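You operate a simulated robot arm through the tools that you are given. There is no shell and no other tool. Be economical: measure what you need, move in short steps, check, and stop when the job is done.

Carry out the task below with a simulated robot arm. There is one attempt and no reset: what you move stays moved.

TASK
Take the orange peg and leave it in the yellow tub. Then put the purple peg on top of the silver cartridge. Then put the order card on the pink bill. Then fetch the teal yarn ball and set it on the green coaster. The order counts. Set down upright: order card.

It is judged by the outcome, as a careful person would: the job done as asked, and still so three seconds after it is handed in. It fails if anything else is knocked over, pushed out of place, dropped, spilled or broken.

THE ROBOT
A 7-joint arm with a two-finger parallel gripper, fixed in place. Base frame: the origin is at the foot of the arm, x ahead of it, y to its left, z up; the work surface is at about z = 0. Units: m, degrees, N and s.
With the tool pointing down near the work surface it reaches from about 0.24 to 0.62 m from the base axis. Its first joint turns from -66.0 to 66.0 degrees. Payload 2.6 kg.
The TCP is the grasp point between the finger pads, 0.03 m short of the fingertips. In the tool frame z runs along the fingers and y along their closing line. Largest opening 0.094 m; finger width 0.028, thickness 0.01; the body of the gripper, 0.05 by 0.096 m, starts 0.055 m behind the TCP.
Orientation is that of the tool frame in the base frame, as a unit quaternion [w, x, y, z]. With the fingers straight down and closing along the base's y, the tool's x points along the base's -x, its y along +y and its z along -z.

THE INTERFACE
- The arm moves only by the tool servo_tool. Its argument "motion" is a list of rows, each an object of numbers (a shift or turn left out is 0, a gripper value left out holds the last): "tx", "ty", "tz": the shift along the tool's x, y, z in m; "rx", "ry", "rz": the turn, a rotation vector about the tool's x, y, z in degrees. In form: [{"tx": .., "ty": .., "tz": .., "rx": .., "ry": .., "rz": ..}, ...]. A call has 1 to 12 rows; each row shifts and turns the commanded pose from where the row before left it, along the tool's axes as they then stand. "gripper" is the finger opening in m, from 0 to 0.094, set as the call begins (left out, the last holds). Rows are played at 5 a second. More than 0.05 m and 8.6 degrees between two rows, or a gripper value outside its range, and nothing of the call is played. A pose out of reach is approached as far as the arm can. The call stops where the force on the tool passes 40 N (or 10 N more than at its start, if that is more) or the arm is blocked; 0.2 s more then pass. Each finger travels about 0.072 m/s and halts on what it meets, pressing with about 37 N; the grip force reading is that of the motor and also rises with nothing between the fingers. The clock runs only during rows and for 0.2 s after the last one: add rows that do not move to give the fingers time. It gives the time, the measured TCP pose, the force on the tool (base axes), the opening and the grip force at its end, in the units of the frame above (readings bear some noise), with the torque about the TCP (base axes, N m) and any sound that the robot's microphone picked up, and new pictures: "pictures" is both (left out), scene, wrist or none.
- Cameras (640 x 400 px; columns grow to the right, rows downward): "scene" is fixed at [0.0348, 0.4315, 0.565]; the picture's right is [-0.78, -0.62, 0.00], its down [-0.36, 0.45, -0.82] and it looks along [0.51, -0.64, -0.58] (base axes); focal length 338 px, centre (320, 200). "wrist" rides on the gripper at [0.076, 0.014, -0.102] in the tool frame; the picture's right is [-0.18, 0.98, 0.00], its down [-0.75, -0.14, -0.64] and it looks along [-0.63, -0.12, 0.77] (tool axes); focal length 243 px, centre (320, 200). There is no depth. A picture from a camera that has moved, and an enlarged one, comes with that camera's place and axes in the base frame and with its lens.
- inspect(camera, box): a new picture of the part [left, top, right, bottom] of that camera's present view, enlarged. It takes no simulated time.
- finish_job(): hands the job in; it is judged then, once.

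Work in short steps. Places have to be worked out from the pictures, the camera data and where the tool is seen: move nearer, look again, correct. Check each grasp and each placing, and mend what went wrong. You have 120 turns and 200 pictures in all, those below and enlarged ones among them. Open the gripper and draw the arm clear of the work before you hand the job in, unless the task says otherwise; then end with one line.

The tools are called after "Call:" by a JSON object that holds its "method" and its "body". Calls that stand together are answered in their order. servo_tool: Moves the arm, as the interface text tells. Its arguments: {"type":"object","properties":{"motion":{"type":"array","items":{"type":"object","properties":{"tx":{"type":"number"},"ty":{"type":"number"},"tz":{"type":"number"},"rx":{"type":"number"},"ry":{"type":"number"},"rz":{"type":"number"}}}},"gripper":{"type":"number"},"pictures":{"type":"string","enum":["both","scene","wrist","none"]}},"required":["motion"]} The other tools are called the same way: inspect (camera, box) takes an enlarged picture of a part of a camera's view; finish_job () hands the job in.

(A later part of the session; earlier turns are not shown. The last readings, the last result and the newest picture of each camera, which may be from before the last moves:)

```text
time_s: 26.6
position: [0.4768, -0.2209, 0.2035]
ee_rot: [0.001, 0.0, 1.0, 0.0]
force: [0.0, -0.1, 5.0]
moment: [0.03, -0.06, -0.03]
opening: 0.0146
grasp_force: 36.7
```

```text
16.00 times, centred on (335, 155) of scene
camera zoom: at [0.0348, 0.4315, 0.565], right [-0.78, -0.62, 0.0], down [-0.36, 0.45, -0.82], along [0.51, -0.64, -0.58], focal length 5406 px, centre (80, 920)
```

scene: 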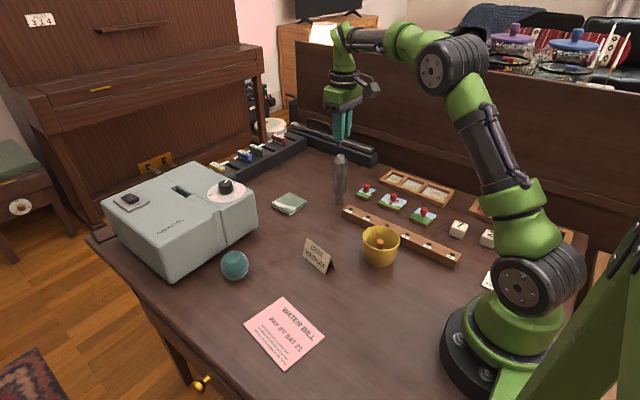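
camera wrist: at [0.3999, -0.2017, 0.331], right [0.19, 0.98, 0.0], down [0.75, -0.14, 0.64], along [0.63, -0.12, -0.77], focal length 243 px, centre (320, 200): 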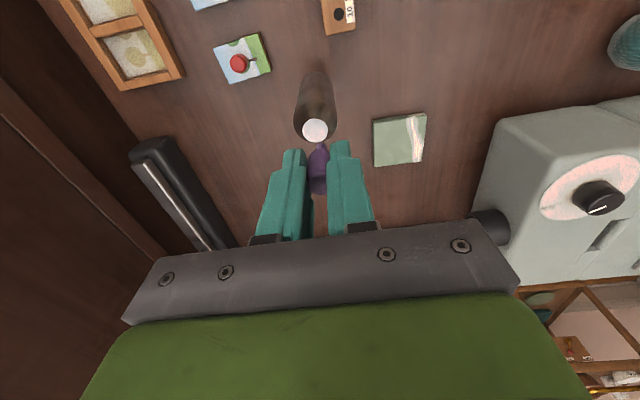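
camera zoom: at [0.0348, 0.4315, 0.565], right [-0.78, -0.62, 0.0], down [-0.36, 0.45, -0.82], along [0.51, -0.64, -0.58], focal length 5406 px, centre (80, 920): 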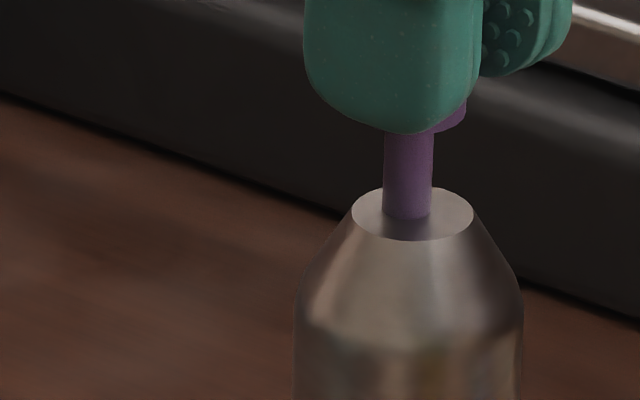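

Contact shows at 5 N. I open the fingers gently to 0.03 and check before moving.

Call:
{"method": "servo_tool", "body": {"motion": [{}, {}, {}], "gripper": 0.03, "pictures": "none"}}

Call:
{"method": "inspect", "body": {"camera": "scene", "box": [315, 125, 365, 175]}}

Call:
{"method": "inspect", "body": {"camera": "wrist", "box": [290, 100, 350, 220]}}

```text
time_s: 27.4
position: [0.4772, -0.2215, 0.2024]
ee_rot: [0.0, 0.0, 1.0, 0.0]
force: [0.0, 0.2, -0.1]
moment: [-0.01, -0.04, -0.01]
opening: 0.0302
grasp_force: 0.0
```

```text
8.00 times, centred on (340, 150) of scene
camera zoom: at [0.0348, 0.4315, 0.565], right [-0.78, -0.62, 0.0], down [-0.36, 0.45, -0.82], along [0.51, -0.64, -0.58], focal length 2703 px, centre (160, 600)
```

zoom: 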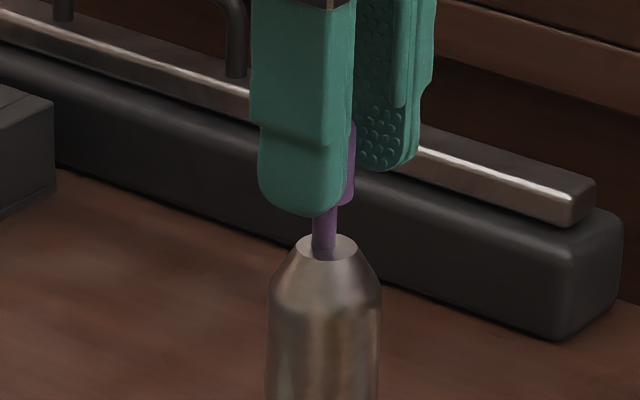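

```text
3.33 times, centred on (320, 160) of wrist
camera zoom: at [0.3997, -0.207, 0.3037], right [0.18, 0.98, 0.0], down [0.75, -0.14, 0.64], along [0.63, -0.12, -0.77], focal length 809 px, centre (320, 333)
```

zoom: 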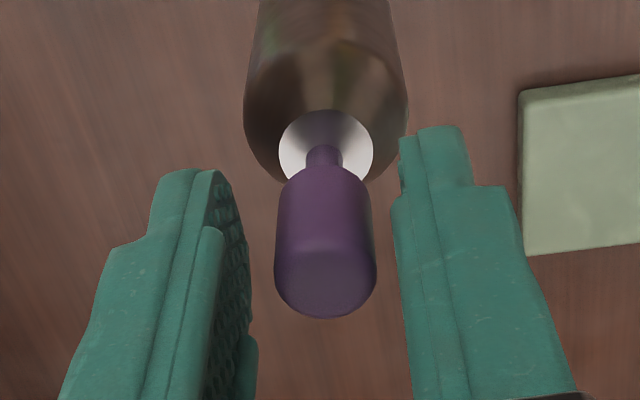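

The peg stands freely on the cartridge and is upright. I rise straight up.

Call:
{"method": "servo_tool", "body": {"motion": [{"tz": -0.01}, {"tz": -0.015}, {"tz": -0.02}, {"tz": -0.03}, {"tz": -0.03}, {}]}}

```text
time_s: 28.8
position: [0.4755, -0.2214, 0.3086]
ee_rot: [0.0, 0.001, 1.0, 0.0]
force: [-0.4, 0.7, 0.5]
moment: [0.0, 0.02, -0.01]
opening: 0.0299
grasp_force: 0.1
camera wrist: at [0.399, -0.2073, 0.4087], right [0.19, 0.98, 0.0], down [0.75, -0.14, 0.64], along [0.63, -0.12, -0.77], focal length 243 px, centre (320, 200)
```

scene: 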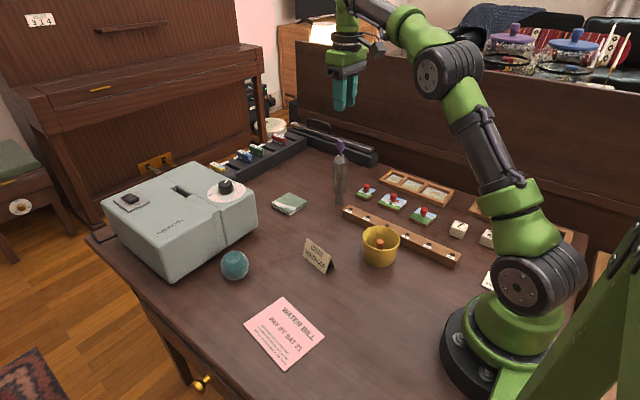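
wrist: 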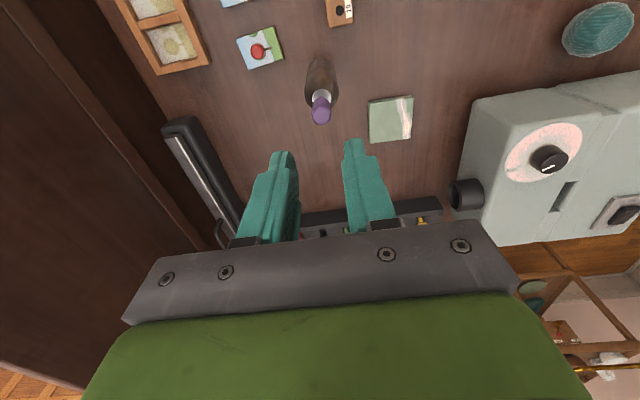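

The purple peg is stable. Now I go to the order card at about (0.38, 0.005): move over at height, open wide, and look.

Call:
{"method": "servo_tool", "body": {"motion": [{"tx": 0.016, "ty": 0.038}, {"tx": 0.016, "ty": 0.038}, {"tx": 0.016, "ty": 0.038}, {"tx": 0.016, "ty": 0.038}, {"tx": 0.016, "ty": 0.038}, {"tx": 0.016, "ty": 0.038}, {"tz": 0.04}, {"tz": 0.04}, {"tz": 0.04}, {}], "gripper": 0.07}}

Call:
{"method": "inspect", "body": {"camera": "wrist", "box": [200, 20, 440, 170]}}

```text
time_s: 31.0
position: [0.3822, 0.0075, 0.1852]
ee_rot: [0.0, -0.001, 1.0, 0.0]
force: [-0.1, 0.6, 0.7]
moment: [-0.05, -0.01, -0.03]
opening: 0.07
grasp_force: 0.1
camera wrist: at [0.3048, 0.0223, 0.2867], right [0.18, 0.98, 0.0], down [0.75, -0.14, 0.64], along [0.63, -0.12, -0.77], focal length 243 px, centre (320, 200)
```

scene: 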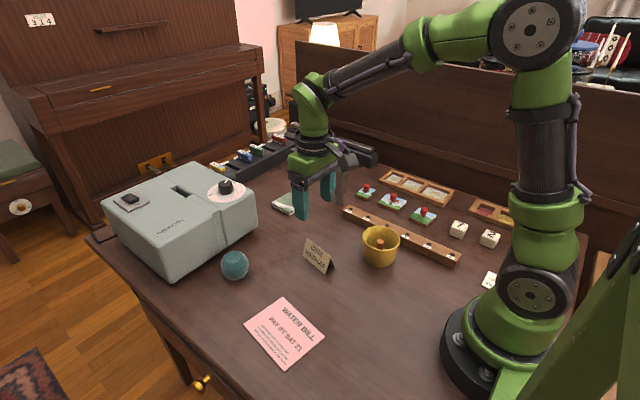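
wrist: 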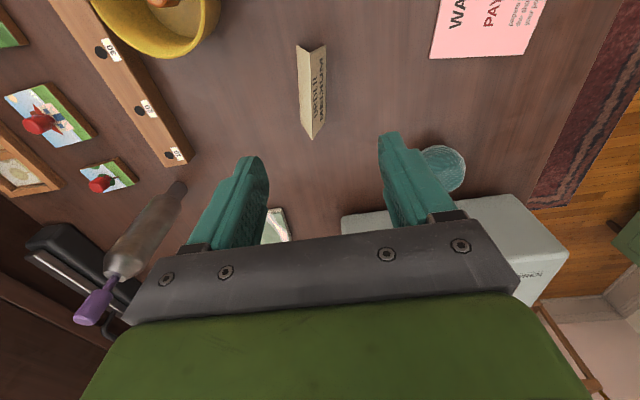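

```text
2.67 times, centred on (320, 95) of wrist
camera zoom: at [0.3048, 0.0223, 0.2867], right [0.18, 0.98, 0.0], down [0.75, -0.14, 0.64], along [0.63, -0.12, -0.77], focal length 647 px, centre (320, 480)
```

zoom: 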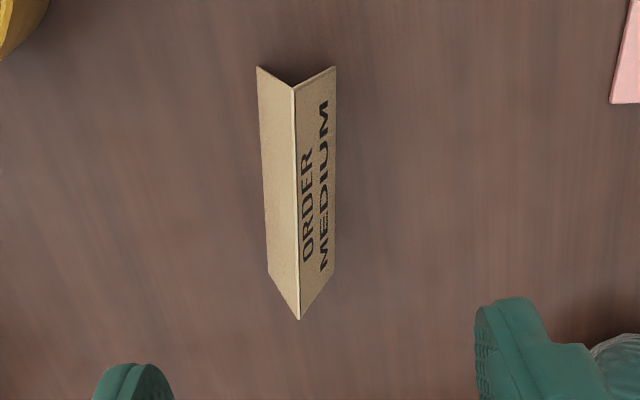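

The card is a tent centred at (0.379, -0.001), yawed about -10.5°, 78 mm long, 30 mm wide and 45 mm high. The bill is at about (0.321, 0.180) with a similar yaw, so I can grip across the faces and translate. I align and descend halfway.

Call:
{"method": "servo_tool", "body": {"motion": [{"tx": 0.0036, "ty": -0.0085, "rz": 5.25}, {"rz": 5.25}, {"tz": 0.04}, {"tz": 0.04}, {}]}}

Call:
{"method": "inspect", "body": {"camera": "wrist", "box": [220, 40, 420, 220]}}

```text
time_s: 32.2
position: [0.3787, -0.0021, 0.1062]
ee_rot: [-0.001, 0.092, 0.996, 0.0]
force: [0.3, -0.4, 1.0]
moment: [0.01, -0.02, 0.02]
opening: 0.0699
grasp_force: 0.0
camera wrist: at [0.3045, 0.0259, 0.2083], right [0.36, 0.93, 0.0], down [0.71, -0.28, 0.64], along [0.6, -0.23, -0.77], focal length 243 px, centre (320, 200)
```

scene: 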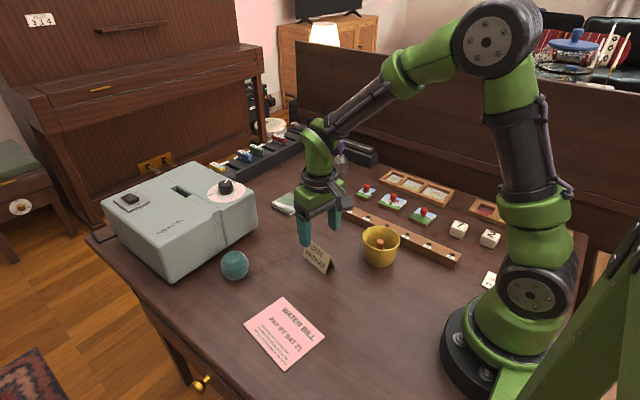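
wrist: 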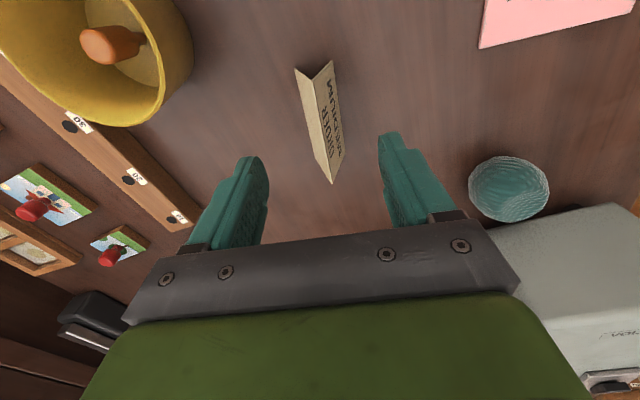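

```text
2.22 times, centred on (320, 130) of wrist
camera zoom: at [0.3045, 0.0259, 0.2083], right [0.36, 0.93, 0.0], down [0.71, -0.28, 0.64], along [0.6, -0.23, -0.77], focal length 539 px, centre (320, 356)
```

zoom: 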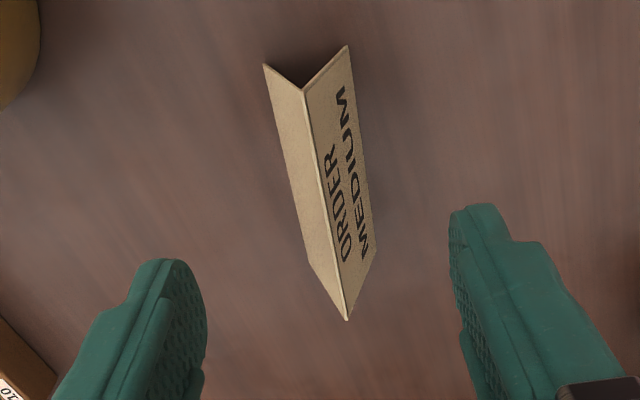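

The alignment holds, with the card centre at (0.379, 0.000) and yaw -10.4°. I shift 2 mm and descend to z≈0.036.

Call:
{"method": "servo_tool", "body": {"motion": [{"ty": 0.002, "tz": 0.02}, {"tz": 0.02}, {"tz": 0.02}, {"tz": 0.01}, {}]}}

Call:
{"method": "inspect", "body": {"camera": "scene", "box": [270, 190, 370, 290]}}

```text
time_s: 33.4
position: [0.3772, 0.0004, 0.0368]
ee_rot: [0.0, 0.091, 0.996, 0.0]
force: [0.0, -0.1, -0.6]
moment: [0.04, -0.02, -0.02]
opening: 0.0699
grasp_force: 0.1
camera wrist: at [0.3047, 0.0279, 0.1382], right [0.36, 0.93, 0.0], down [0.71, -0.28, 0.64], along [0.6, -0.23, -0.77], focal length 243 px, centre (320, 200)
```

scene: 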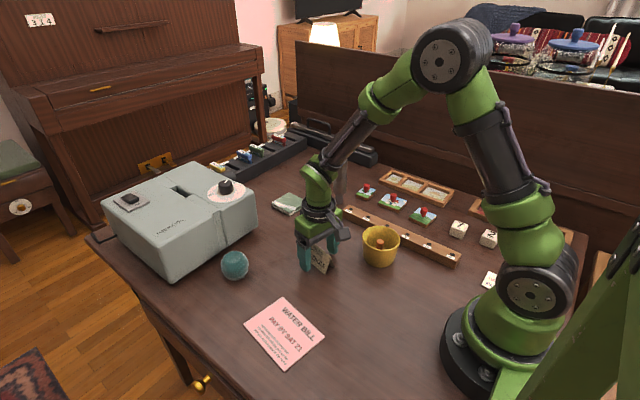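
wrist: 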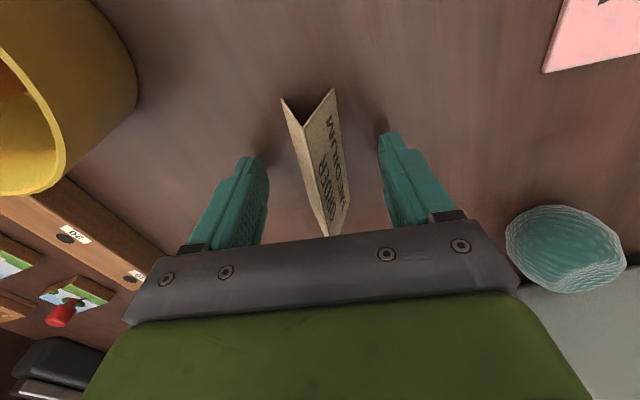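

```text
4.00 times, centred on (320, 240) of scene
camera zoom: at [0.0348, 0.4315, 0.565], right [-0.78, -0.62, 0.0], down [-0.36, 0.45, -0.82], along [0.51, -0.64, -0.58], focal length 1352 px, centre (320, 40)
```

zoom: 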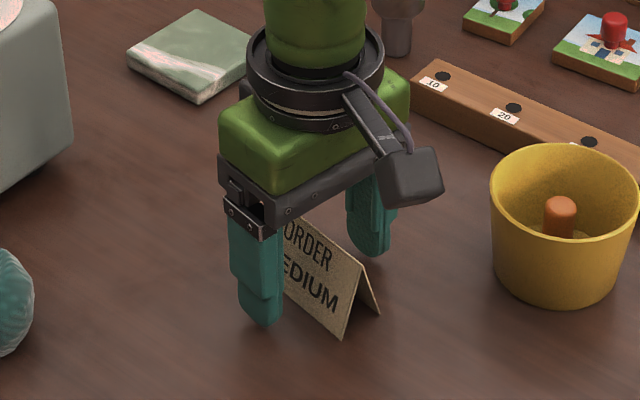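

The card sits between the pads. I close in two stages.

Call:
{"method": "servo_tool", "body": {"motion": [{"tz": 0.001}, {}, {}], "gripper": 0.036, "pictures": "none"}}

Call:
{"method": "servo_tool", "body": {"motion": [{}, {}, {}], "gripper": 0.0, "pictures": "wrist"}}

Call:
{"method": "inspect", "body": {"camera": "scene", "box": [270, 190, 370, 290]}}

```text
time_s: 34.2
position: [0.3765, 0.001, 0.0357]
ee_rot: [0.0, 0.091, 0.996, 0.0]
force: [0.8, -0.3, 0.5]
moment: [0.02, 0.0, -0.01]
opening: 0.0362
grasp_force: 0.0
```

```text
time_s: 35.0
position: [0.3785, 0.0016, 0.0365]
ee_rot: [-0.001, 0.092, 0.996, -0.001]
force: [-0.6, -0.9, 1.0]
moment: [-0.02, -0.02, 0.04]
opening: 0.0221
grasp_force: 36.8
camera wrist: at [0.3046, 0.0278, 0.1376], right [0.36, 0.93, 0.0], down [0.71, -0.28, 0.64], along [0.6, -0.23, -0.77], focal length 243 px, centre (320, 200)
```

wrist: 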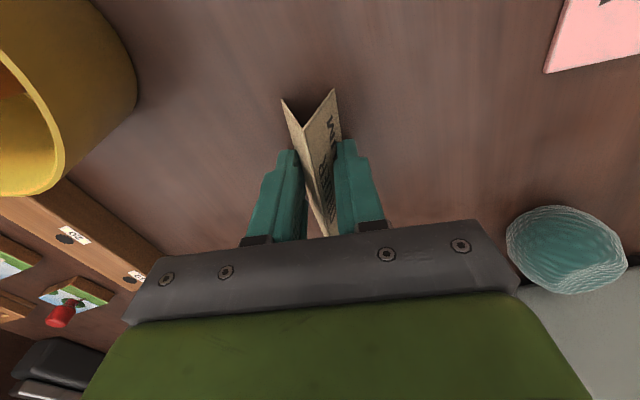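

```text
4.00 times, centred on (320, 240) of scene
camera zoom: at [0.0348, 0.4315, 0.565], right [-0.78, -0.62, 0.0], down [-0.36, 0.45, -0.82], along [0.51, -0.64, -0.58], focal length 1352 px, centre (320, 40)
```

zoom: 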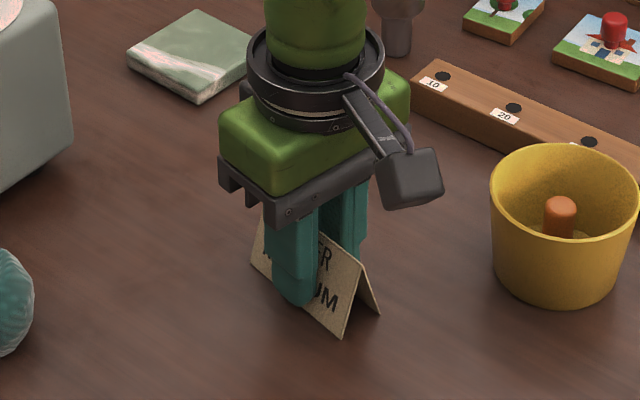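

The card is gripped at 22 mm. I test-lift it 15 mm gently.

Call:
{"method": "servo_tool", "body": {"motion": [{"tz": -0.003}, {"tz": -0.005}, {"tz": -0.007}, {}], "pictures": "wrist"}}

Call:
{"method": "inspect", "body": {"camera": "scene", "box": [270, 190, 370, 290]}}

```text
time_s: 36.0
position: [0.3783, -0.0003, 0.0516]
ee_rot: [-0.001, 0.092, 0.996, 0.0]
force: [-1.0, -0.9, 0.4]
moment: [0.0, 0.0, 0.01]
opening: 0.0215
grasp_force: 37.0
camera wrist: at [0.3046, 0.0279, 0.1529], right [0.36, 0.93, 0.0], down [0.72, -0.28, 0.64], along [0.6, -0.23, -0.77], focal length 243 px, centre (320, 200)
```

wrist: 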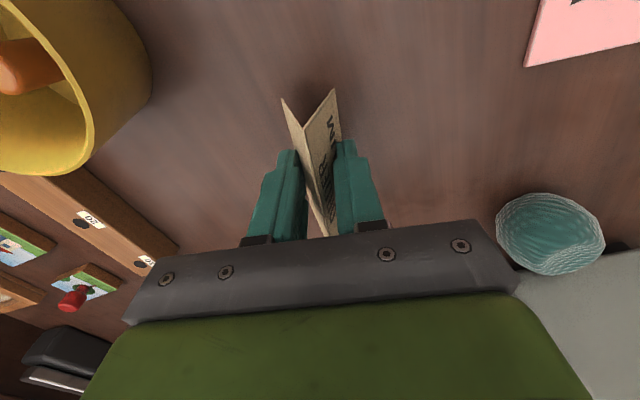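

```text
4.00 times, centred on (320, 240) of scene
camera zoom: at [0.0348, 0.4315, 0.565], right [-0.78, -0.62, 0.0], down [-0.36, 0.45, -0.82], along [0.51, -0.64, -0.58], focal length 1352 px, centre (320, 40)
```

zoom: 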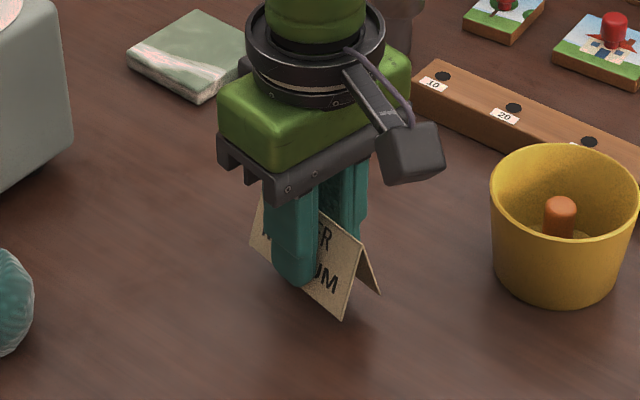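

The card is held without slipping. I raise it a little more and carry it above the bill.

Call:
{"method": "servo_tool", "body": {"motion": [{"tz": -0.012}, {"tz": -0.012}, {"tx": 0.0128, "ty": 0.0238}, {"tx": 0.0128, "ty": 0.0238}, {"tx": 0.0128, "ty": 0.0238}, {"tx": 0.0128, "ty": 0.0238}, {"tx": 0.0128, "ty": 0.0238}, {"tx": 0.0128, "ty": 0.0238}, {"tx": 0.0128, "ty": 0.0238}, {"rz": -4.5}, {}]}}

Call:
{"method": "inspect", "body": {"camera": "scene", "box": [220, 250, 360, 390]}}

```text
time_s: 38.4
position: [0.3204, 0.1818, 0.075]
ee_rot: [0.001, 0.052, 0.999, 0.001]
force: [0.1, -0.1, -0.2]
moment: [-0.04, 0.01, 0.05]
opening: 0.021
grasp_force: 36.4
camera wrist: at [0.2447, 0.2023, 0.1767], right [0.29, 0.96, 0.0], down [0.73, -0.22, 0.64], along [0.62, -0.18, -0.77], focal length 243 px, centre (320, 200)
```

scene: 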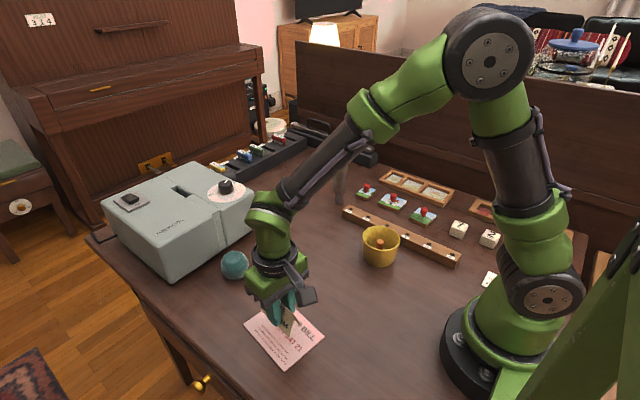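
wrist: 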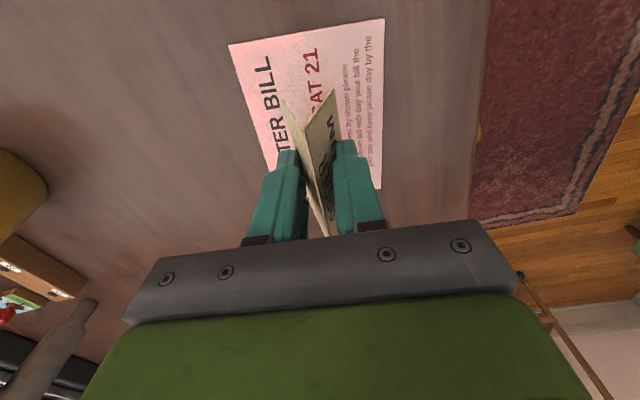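

```text
2.86 times, centred on (290, 320) of scene
camera zoom: at [0.0348, 0.4315, 0.565], right [-0.78, -0.62, 0.0], down [-0.36, 0.45, -0.82], along [0.51, -0.64, -0.58], focal length 965 px, centre (406, -143)
```

zoom: 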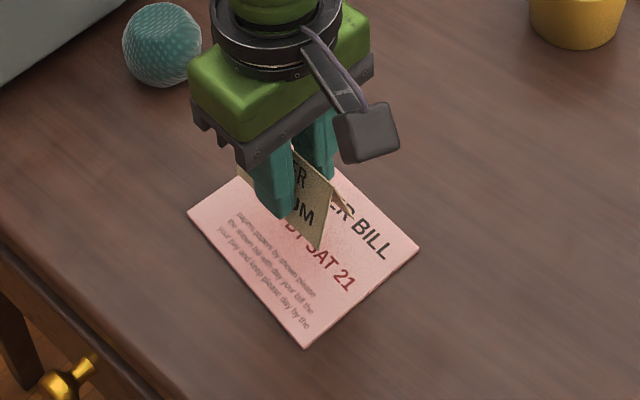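

The bill is centred at (0.321, 0.180), directly beneath the card. I lower promptly because the grip is creeping slightly.

Call:
{"method": "servo_tool", "body": {"motion": [{"tz": 0.015}, {"tz": 0.012}, {"tz": 0.005}, {}], "pictures": "wrist"}}

Call:
{"method": "inspect", "body": {"camera": "scene", "box": [230, 270, 330, 370]}}

```text
time_s: 39.4
position: [0.3209, 0.1808, 0.0432]
ee_rot: [0.0, 0.052, 0.999, 0.0]
force: [0.2, 0.3, 0.1]
moment: [-0.01, 0.01, 0.02]
opening: 0.0212
grasp_force: 36.5
camera wrist: at [0.2449, 0.2025, 0.1445], right [0.29, 0.96, 0.0], down [0.73, -0.22, 0.64], along [0.62, -0.18, -0.77], focal length 243 px, centre (320, 200)
```

wrist: 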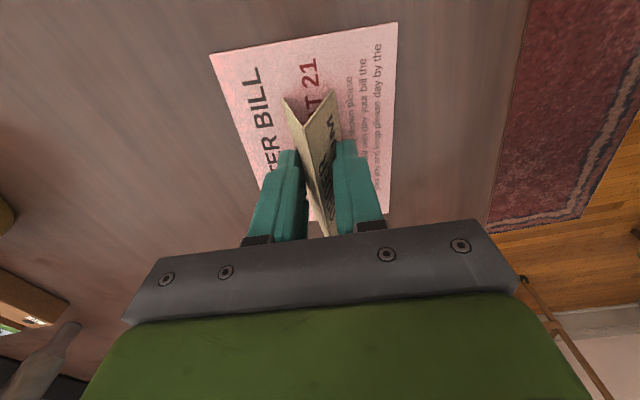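

```text
4.00 times, centred on (280, 320) of scene
camera zoom: at [0.0348, 0.4315, 0.565], right [-0.78, -0.62, 0.0], down [-0.36, 0.45, -0.82], along [0.51, -0.64, -0.58], focal length 1352 px, centre (480, -280)
```

zoom: 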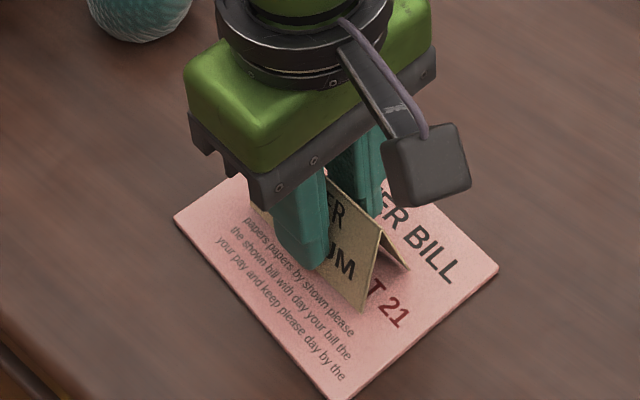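

The card is a few millimetres above the bill, so I ease it down to contact.

Call:
{"method": "servo_tool", "body": {"motion": [{"tz": 0.001}, {"tz": 0.001}, {"tz": 0.001}, {}], "pictures": "none"}}

Call:
{"method": "servo_tool", "body": {"motion": [{"tz": 0.001}, {}], "pictures": "none"}}

Call:
{"method": "inspect", "body": {"camera": "scene", "box": [250, 290, 330, 370]}}

```text
time_s: 40.4
position: [0.3197, 0.181, 0.0407]
ee_rot: [0.001, 0.053, 0.999, 0.001]
force: [-0.3, -0.1, 12.5]
moment: [0.01, 0.09, 0.01]
opening: 0.0207
grasp_force: 37.2
```

```text
time_s: 41.0
position: [0.3207, 0.1804, 0.0398]
ee_rot: [0.002, 0.052, 0.999, 0.0]
force: [-2.0, -0.7, 29.1]
moment: [-0.02, 0.17, -0.02]
opening: 0.0204
grasp_force: 36.8
```

```text
5.00 times, centred on (290, 330) of scene
camera zoom: at [0.0347, 0.4314, 0.5651], right [-0.78, -0.62, 0.0], down [-0.36, 0.45, -0.82], along [0.51, -0.64, -0.58], focal length 1689 px, centre (470, -450)
```

zoom: 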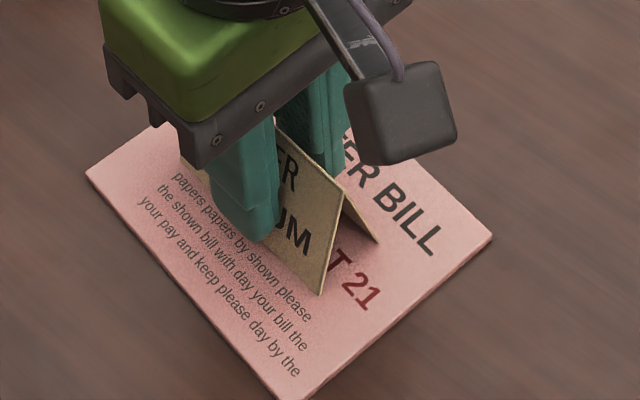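

The card is firmly down, at 29 N. I back off 1.5 mm to relieve it and release.

Call:
{"method": "servo_tool", "body": {"motion": [{"tz": -0.0015}, {}], "pictures": "none"}}

Call:
{"method": "servo_tool", "body": {"motion": [{}, {}, {}, {"tz": -0.02}, {"tz": -0.03}, {"tz": -0.04}, {"tz": -0.04}, {"tz": -0.04}, {}], "gripper": 0.06}}

Call:
{"method": "inspect", "body": {"camera": "scene", "box": [230, 270, 340, 380]}}

```text
time_s: 41.6
position: [0.3198, 0.1805, 0.0405]
ee_rot: [0.001, 0.052, 0.999, 0.0]
force: [2.7, 1.4, 14.8]
moment: [0.03, -0.17, 0.0]
opening: 0.0207
grasp_force: 36.6
```

```text
time_s: 43.6
position: [0.3188, 0.1814, 0.2124]
ee_rot: [0.0, 0.053, 0.999, 0.0]
force: [0.3, 0.2, 0.2]
moment: [0.02, 0.01, -0.01]
opening: 0.0597
grasp_force: 0.1
camera wrist: at [0.2437, 0.2031, 0.3139], right [0.29, 0.96, 0.0], down [0.73, -0.22, 0.64], along [0.61, -0.18, -0.77], focal length 243 px, centre (320, 200)
```

scene: 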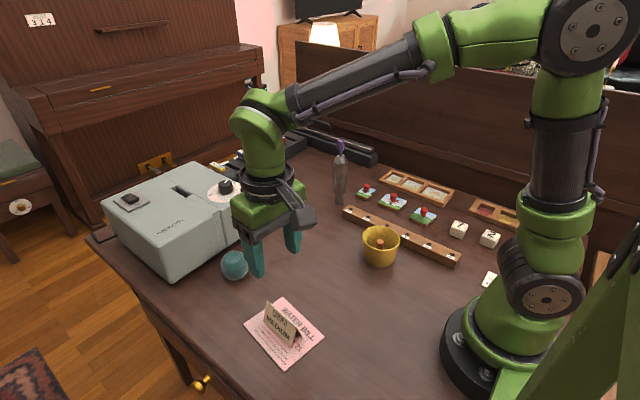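
wrist: 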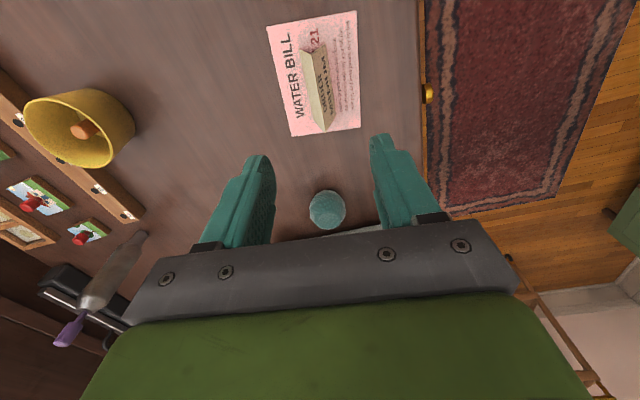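

```text
3.64 times, centred on (285, 325) of scene
camera zoom: at [0.0348, 0.4315, 0.565], right [-0.78, -0.62, 0.0], down [-0.36, 0.45, -0.82], along [0.51, -0.64, -0.58], focal length 1229 px, centre (447, -254)
```

zoom: 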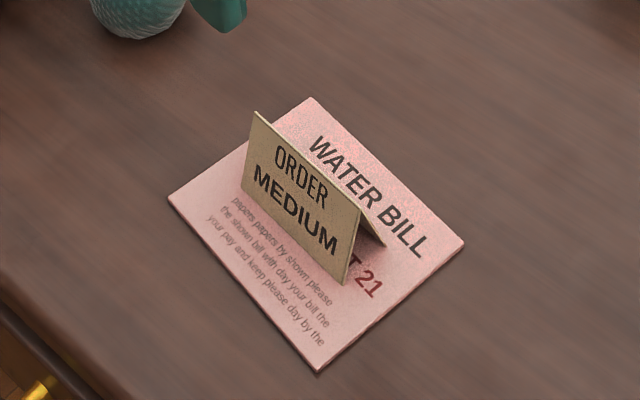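

The card stands upright on the bill. The yarn ball is near (0.491, 0.142), so I square the yaw, open fully and hover over it.

Call:
{"method": "servo_tool", "body": {"motion": [{"rz": -6}, {"tx": -0.043, "ty": -0.01}, {"tx": -0.043, "ty": -0.01}, {"tx": -0.043, "ty": -0.01}, {"tx": -0.042, "ty": -0.01}, {"tz": 0.03}, {"tz": 0.03}, {}], "gripper": 0.094}}

Call:
{"method": "inspect", "body": {"camera": "wrist", "box": [220, 60, 420, 220]}}

Call:
{"method": "inspect", "body": {"camera": "scene", "box": [190, 190, 290, 300]}}

```text
time_s: 45.4
position: [0.4915, 0.1415, 0.1505]
ee_rot: [0.0, 0.0, 1.0, 0.0]
force: [0.2, 0.3, 0.7]
moment: [-0.01, 0.01, 0.01]
opening: 0.094
grasp_force: 0.1
camera wrist: at [0.4147, 0.1555, 0.2525], right [0.18, 0.98, 0.0], down [0.75, -0.14, 0.64], along [0.63, -0.12, -0.77], focal length 243 px, centre (320, 200)
```

scene: 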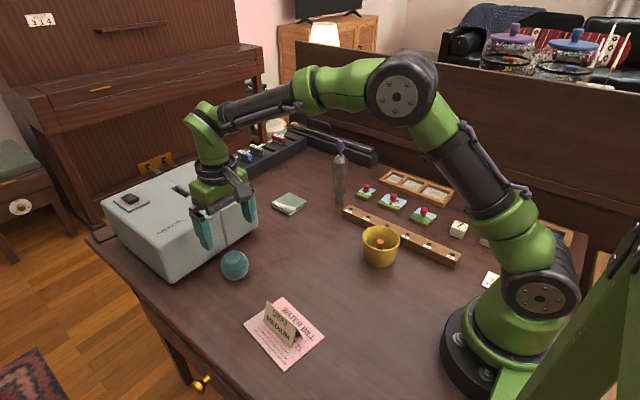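
wrist: 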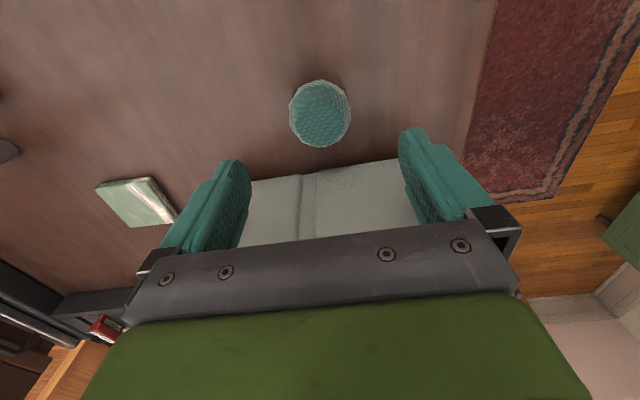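

```text
2.50 times, centred on (320, 140) of wrist
camera zoom: at [0.4147, 0.1555, 0.2525], right [0.18, 0.98, 0.0], down [0.75, -0.14, 0.64], along [0.63, -0.12, -0.77], focal length 606 px, centre (320, 350)
```

zoom: 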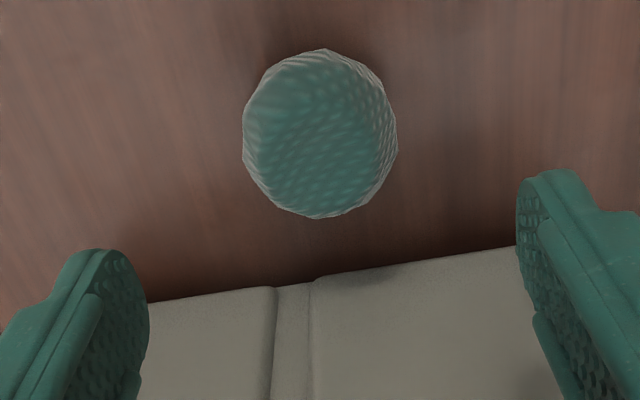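

```text
3.64 times, centred on (240, 245) of scene
camera zoom: at [0.0348, 0.4315, 0.565], right [-0.78, -0.62, 0.0], down [-0.36, 0.45, -0.82], along [0.51, -0.64, -0.58], focal length 1229 px, centre (611, 36)
```

zoom: 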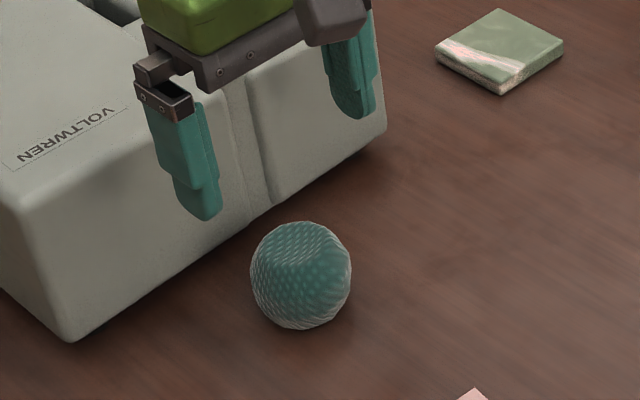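

The ball is at (0.496, 0.141) with a diameter of about 57 mm. I descend around it to z≈0.037.

Call:
{"method": "servo_tool", "body": {"motion": [{"tx": -0.0047, "tz": 0.03}, {"tz": 0.03}, {"tz": 0.03}, {"tz": 0.0235}, {}]}}

Call:
{"method": "inspect", "body": {"camera": "scene", "box": [190, 190, 290, 300]}}

```text
time_s: 46.6
position: [0.4951, 0.1402, 0.037]
ee_rot: [0.0, 0.001, 1.0, 0.0]
force: [-0.1, 0.2, 0.4]
moment: [-0.03, -0.02, 0.01]
opening: 0.0939
grasp_force: 0.0
camera wrist: at [0.4179, 0.1543, 0.1387], right [0.19, 0.98, 0.0], down [0.75, -0.14, 0.64], along [0.63, -0.12, -0.77], focal length 243 px, centre (320, 200)
```

scene: 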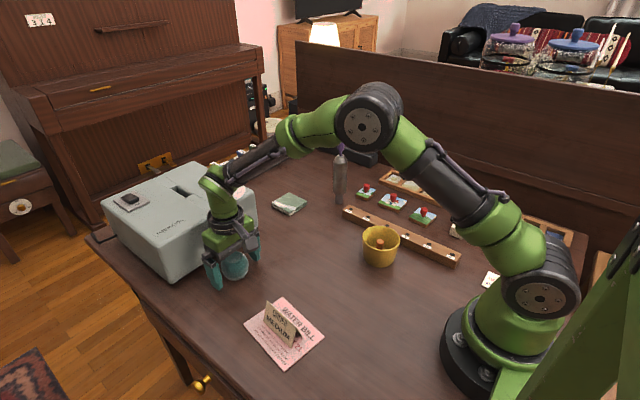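
wrist: 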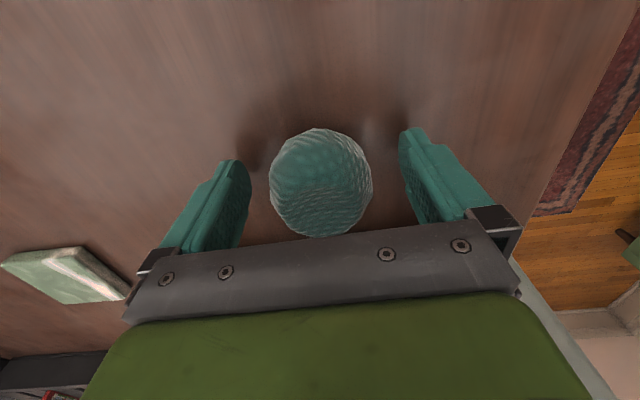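

```text
3.64 times, centred on (240, 245) of scene
camera zoom: at [0.0348, 0.4315, 0.565], right [-0.78, -0.62, 0.0], down [-0.36, 0.45, -0.82], along [0.51, -0.64, -0.58], focal length 1229 px, centre (611, 36)
```

zoom: 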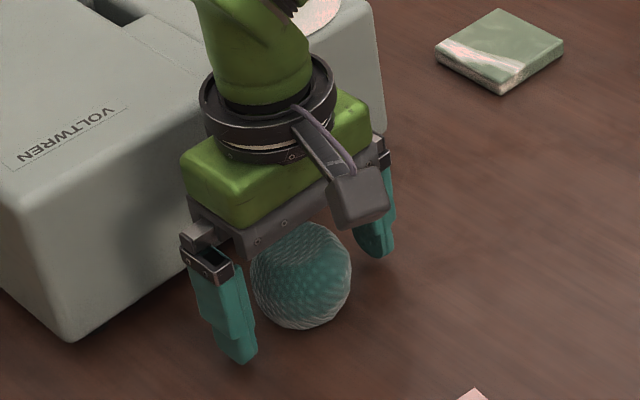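

The ball is centred between the fingers. I close on it.

Call:
{"method": "servo_tool", "body": {"motion": [{}, {}, {}, {}], "gripper": 0.03, "pictures": "wrist"}}

```text
time_s: 47.6
position: [0.4954, 0.141, 0.0377]
ee_rot: [-0.001, 0.0, 1.0, 0.001]
force: [0.9, 0.1, 0.1]
moment: [0.0, -0.01, -0.01]
opening: 0.0578
grasp_force: 36.9
camera wrist: at [0.418, 0.1543, 0.1392], right [0.18, 0.98, 0.0], down [0.75, -0.14, 0.64], along [0.63, -0.12, -0.77], focal length 243 px, centre (320, 200)
```

wrist: 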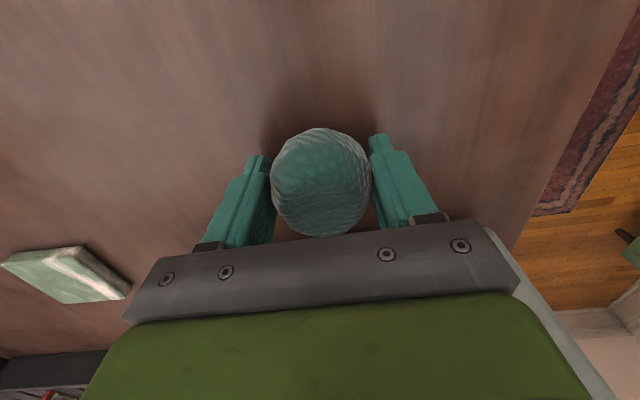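

The ball is gripped at 57.8 mm. I lift and carry it along y at height toward the coaster, stopping short to look.

Call:
{"method": "servo_tool", "body": {"motion": [{"tz": -0.02}, {"tz": -0.04}, {"tz": -0.045}, {"tz": -0.04}, {"ty": -0.0373}, {"ty": -0.0373}, {"ty": -0.0373}, {"ty": -0.0373}, {"ty": -0.0373}, {"ty": -0.0373}, {"ty": -0.0373}, {}]}}

Call:
{"method": "inspect", "body": {"camera": "wrist", "box": [200, 60, 440, 240]}}

```text
time_s: 50.2
position: [0.4932, -0.1208, 0.1831]
ee_rot: [0.0, -0.001, 1.0, 0.001]
force: [0.2, -0.1, -0.8]
moment: [0.01, 0.0, 0.02]
opening: 0.0579
grasp_force: 37.1
camera wrist: at [0.4178, -0.1065, 0.2835], right [0.18, 0.98, 0.0], down [0.75, -0.14, 0.64], along [0.63, -0.12, -0.77], focal length 243 px, centre (320, 200)
```

scene: 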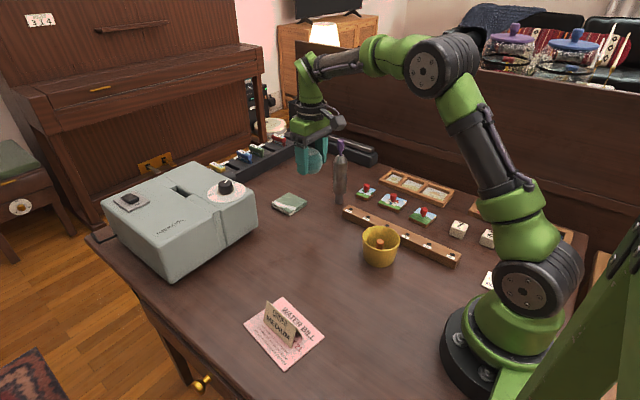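
wrist: 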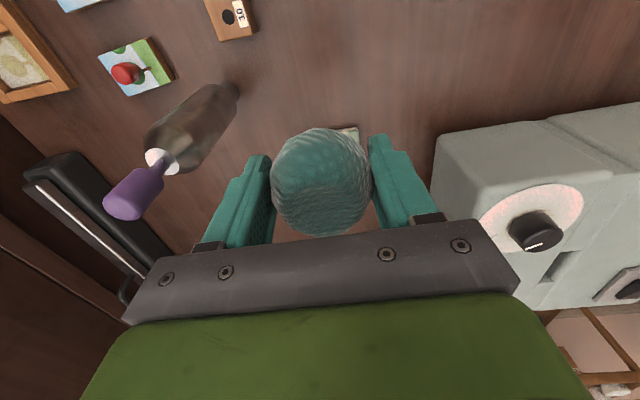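

```text
2.22 times, centred on (320, 150) of wrist
camera zoom: at [0.4178, -0.1065, 0.2835], right [0.18, 0.98, 0.0], down [0.75, -0.14, 0.64], along [0.63, -0.12, -0.77], focal length 539 px, centre (320, 311)
```

zoom: 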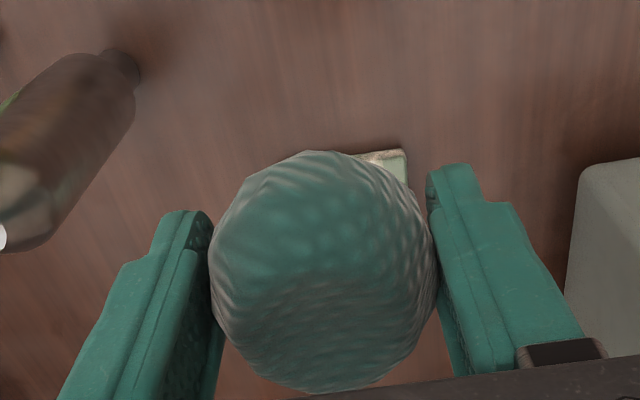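

The ball hides the coaster from here. I move forward to x≈0.573 at this height and look again.

Call:
{"method": "servo_tool", "body": {"motion": [{"tx": -0.027}, {"tx": -0.027}, {"tx": -0.026}, {"tz": 0.04}, {}]}}

Call:
{"method": "inspect", "body": {"camera": "wrist", "box": [200, 60, 440, 240]}}

Call:
{"method": "inspect", "body": {"camera": "scene", "box": [240, 130, 350, 230]}}

```text
time_s: 51.4
position: [0.5755, -0.1192, 0.1408]
ee_rot: [0.0, 0.0, 1.0, 0.001]
force: [-1.0, -0.3, -1.5]
moment: [0.02, 0.02, 0.04]
opening: 0.058
grasp_force: 36.7
camera wrist: at [0.4977, -0.1052, 0.2428], right [0.19, 0.98, 0.0], down [0.75, -0.14, 0.64], along [0.63, -0.12, -0.77], focal length 243 px, centre (320, 200)
```

scene: 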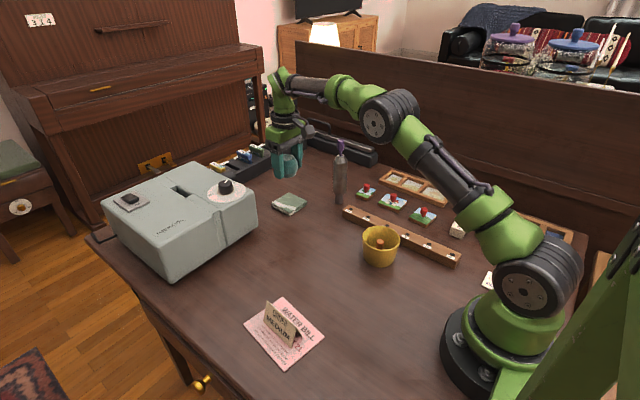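
wrist: 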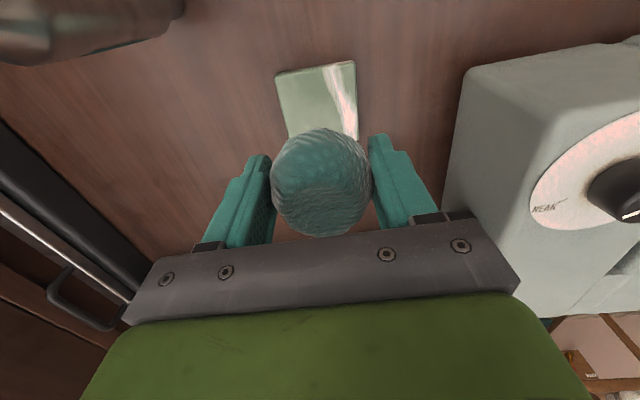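

```text
2.22 times, centred on (320, 150) of wrist
camera zoom: at [0.4977, -0.1052, 0.2428], right [0.19, 0.98, 0.0], down [0.75, -0.14, 0.64], along [0.63, -0.12, -0.77], focal length 539 px, centre (320, 311)
```

zoom: 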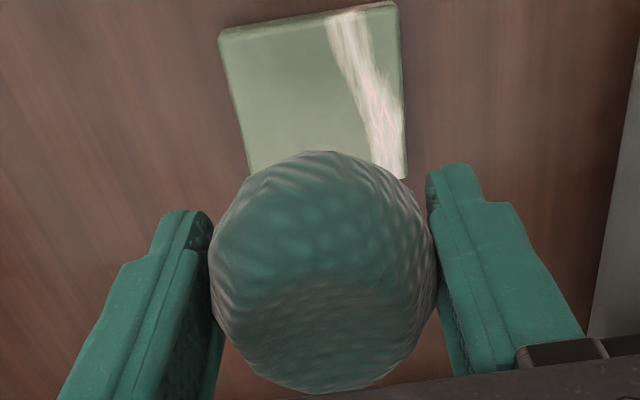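

```text
4.00 times, centred on (295, 180) of scene
camera zoom: at [0.0348, 0.4315, 0.565], right [-0.78, -0.62, 0.0], down [-0.36, 0.45, -0.82], along [0.51, -0.64, -0.58], focal length 1352 px, centre (420, 280)
```

zoom: 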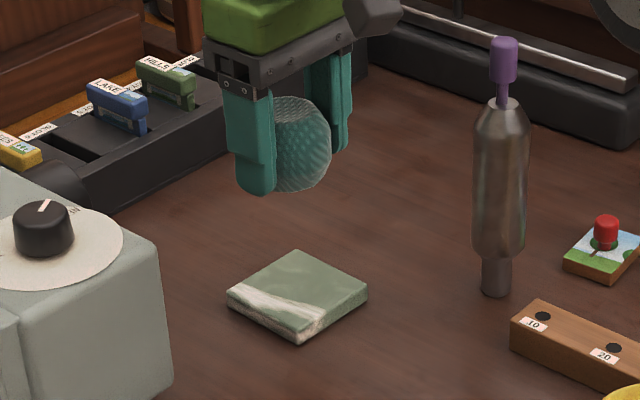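

The coaster centre is at about (0.579, -0.119), with its top at z≈0.013. I shift 4 mm forward and lower until the ball is just above it.

Call:
{"method": "servo_tool", "body": {"motion": [{"tx": -0.004, "ty": 0.0005}, {"tz": 0.03}, {"tz": 0.03}, {"tz": 0.022}, {}]}}

Call:
{"method": "inspect", "body": {"camera": "scene", "box": [240, 150, 340, 230]}}

Call:
{"method": "inspect", "body": {"camera": "wrist", "box": [220, 90, 420, 240]}}

```text
time_s: 52.6
position: [0.5786, -0.1189, 0.0598]
ee_rot: [0.0, 0.001, 1.0, 0.0]
force: [0.2, 0.2, 0.1]
moment: [0.01, -0.01, -0.01]
opening: 0.058
grasp_force: 36.8
camera wrist: at [0.5022, -0.1052, 0.1613], right [0.19, 0.98, 0.0], down [0.75, -0.14, 0.64], along [0.63, -0.12, -0.77], focal length 243 px, centre (320, 200)
```

scene: 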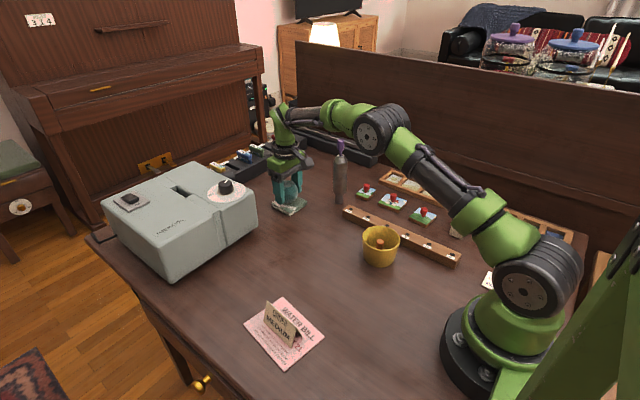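
wrist: 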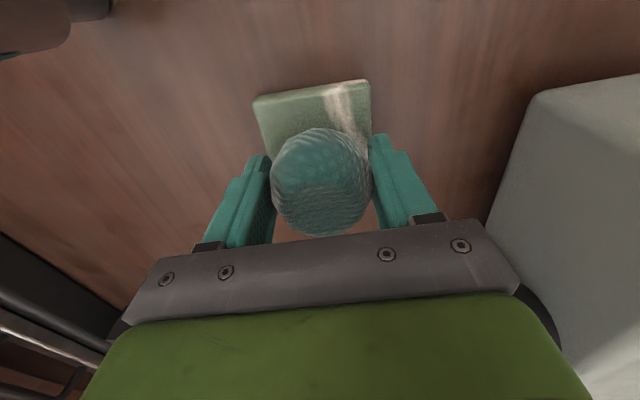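

```text
5.00 times, centred on (290, 190) of scene
camera zoom: at [0.0348, 0.4315, 0.565], right [-0.78, -0.62, 0.0], down [-0.36, 0.45, -0.82], along [0.51, -0.64, -0.58], focal length 1689 px, centre (470, 250)
```

zoom: 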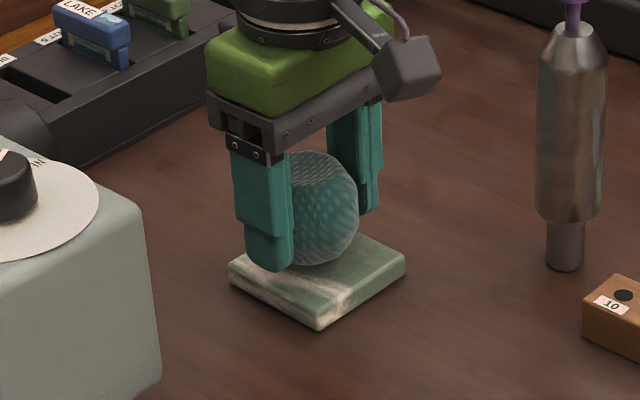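

```text
2.67 times, centred on (320, 165) of wrist
camera zoom: at [0.5022, -0.1052, 0.1613], right [0.19, 0.98, 0.0], down [0.75, -0.14, 0.64], along [0.63, -0.12, -0.77], focal length 647 px, centre (320, 293)
```

zoom: 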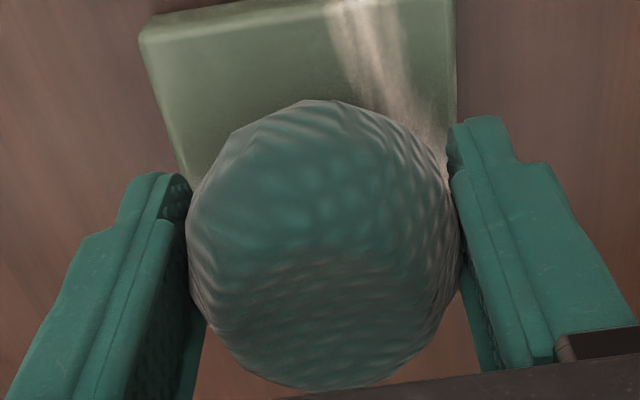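

The ball is centred laterally and about 9 mm above the coaster. I ease it down to contact.

Call:
{"method": "servo_tool", "body": {"motion": [{"tz": 0.003}, {"tz": 0.002}, {"tz": 0.001}, {}], "pictures": "none"}}

Call:
{"method": "servo_tool", "body": {"motion": [{"tz": 0.001}, {}], "pictures": "none"}}

Call:
{"method": "servo_tool", "body": {"motion": [{"tz": 0.001}, {}], "pictures": "none"}}

Call:
{"method": "inspect", "body": {"camera": "scene", "box": [250, 160, 330, 220]}}

```text
time_s: 53.6
position: [0.5802, -0.1198, 0.055]
ee_rot: [0.0, 0.001, 1.0, 0.0]
force: [0.4, 0.5, -0.1]
moment: [0.01, 0.01, -0.01]
opening: 0.0576
grasp_force: 37.0
```

```text
time_s: 54.2
position: [0.5797, -0.121, 0.0533]
ee_rot: [0.0, 0.001, 1.0, 0.0]
force: [0.6, -0.5, -1.0]
moment: [0.0, -0.01, 0.01]
opening: 0.0581
grasp_force: 37.1
```

```text
time_s: 54.8
position: [0.5788, -0.1209, 0.0509]
ee_rot: [0.0, 0.001, 1.0, 0.0]
force: [-0.6, 0.5, 0.5]
moment: [0.03, 0.02, 0.01]
opening: 0.0579
grasp_force: 37.3
```

```text
6.67 times, centred on (290, 190) of scene
camera zoom: at [0.0348, 0.4315, 0.565], right [-0.78, -0.62, 0.0], down [-0.36, 0.45, -0.82], along [0.51, -0.64, -0.58], focal length 2253 px, centre (520, 267)
```

zoom: 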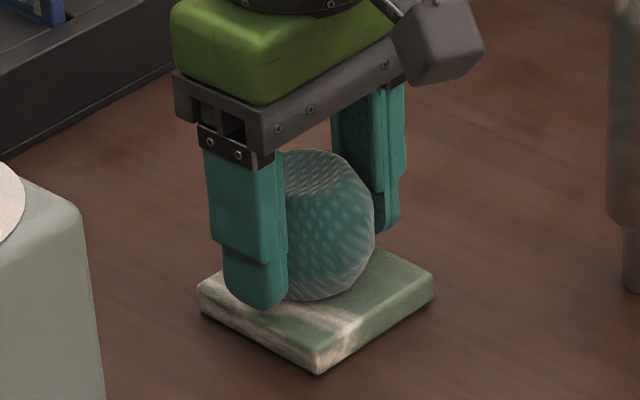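

Contact must be close, so I continue in 0.5–1 mm steps.

Call:
{"method": "servo_tool", "body": {"motion": [{"tz": 0.0007}, {}], "pictures": "none"}}

Call:
{"method": "servo_tool", "body": {"motion": [{"tz": 0.0007}, {}], "pictures": "none"}}

Call:
{"method": "servo_tool", "body": {"motion": [{"tz": 0.0007}, {}], "pictures": "none"}}

```text
time_s: 55.4
position: [0.5798, -0.1197, 0.0526]
ee_rot: [0.001, 0.0, 1.0, 0.0]
force: [-2.7, -1.0, 5.7]
moment: [0.0, 0.1, -0.01]
opening: 0.058
grasp_force: 36.7
```

```text
time_s: 56.0
position: [0.579, -0.1216, 0.0522]
ee_rot: [0.002, 0.001, 1.0, 0.0]
force: [-6.2, 0.8, 14.8]
moment: [0.09, 0.1, -0.01]
opening: 0.058
grasp_force: 37.8
```

```text
time_s: 56.6
position: [0.5801, -0.12, 0.0523]
ee_rot: [0.003, -0.001, 1.0, 0.0]
force: [-3.0, 1.7, 21.9]
moment: [0.1, -0.01, 0.0]
opening: 0.0579
grasp_force: 36.9
```

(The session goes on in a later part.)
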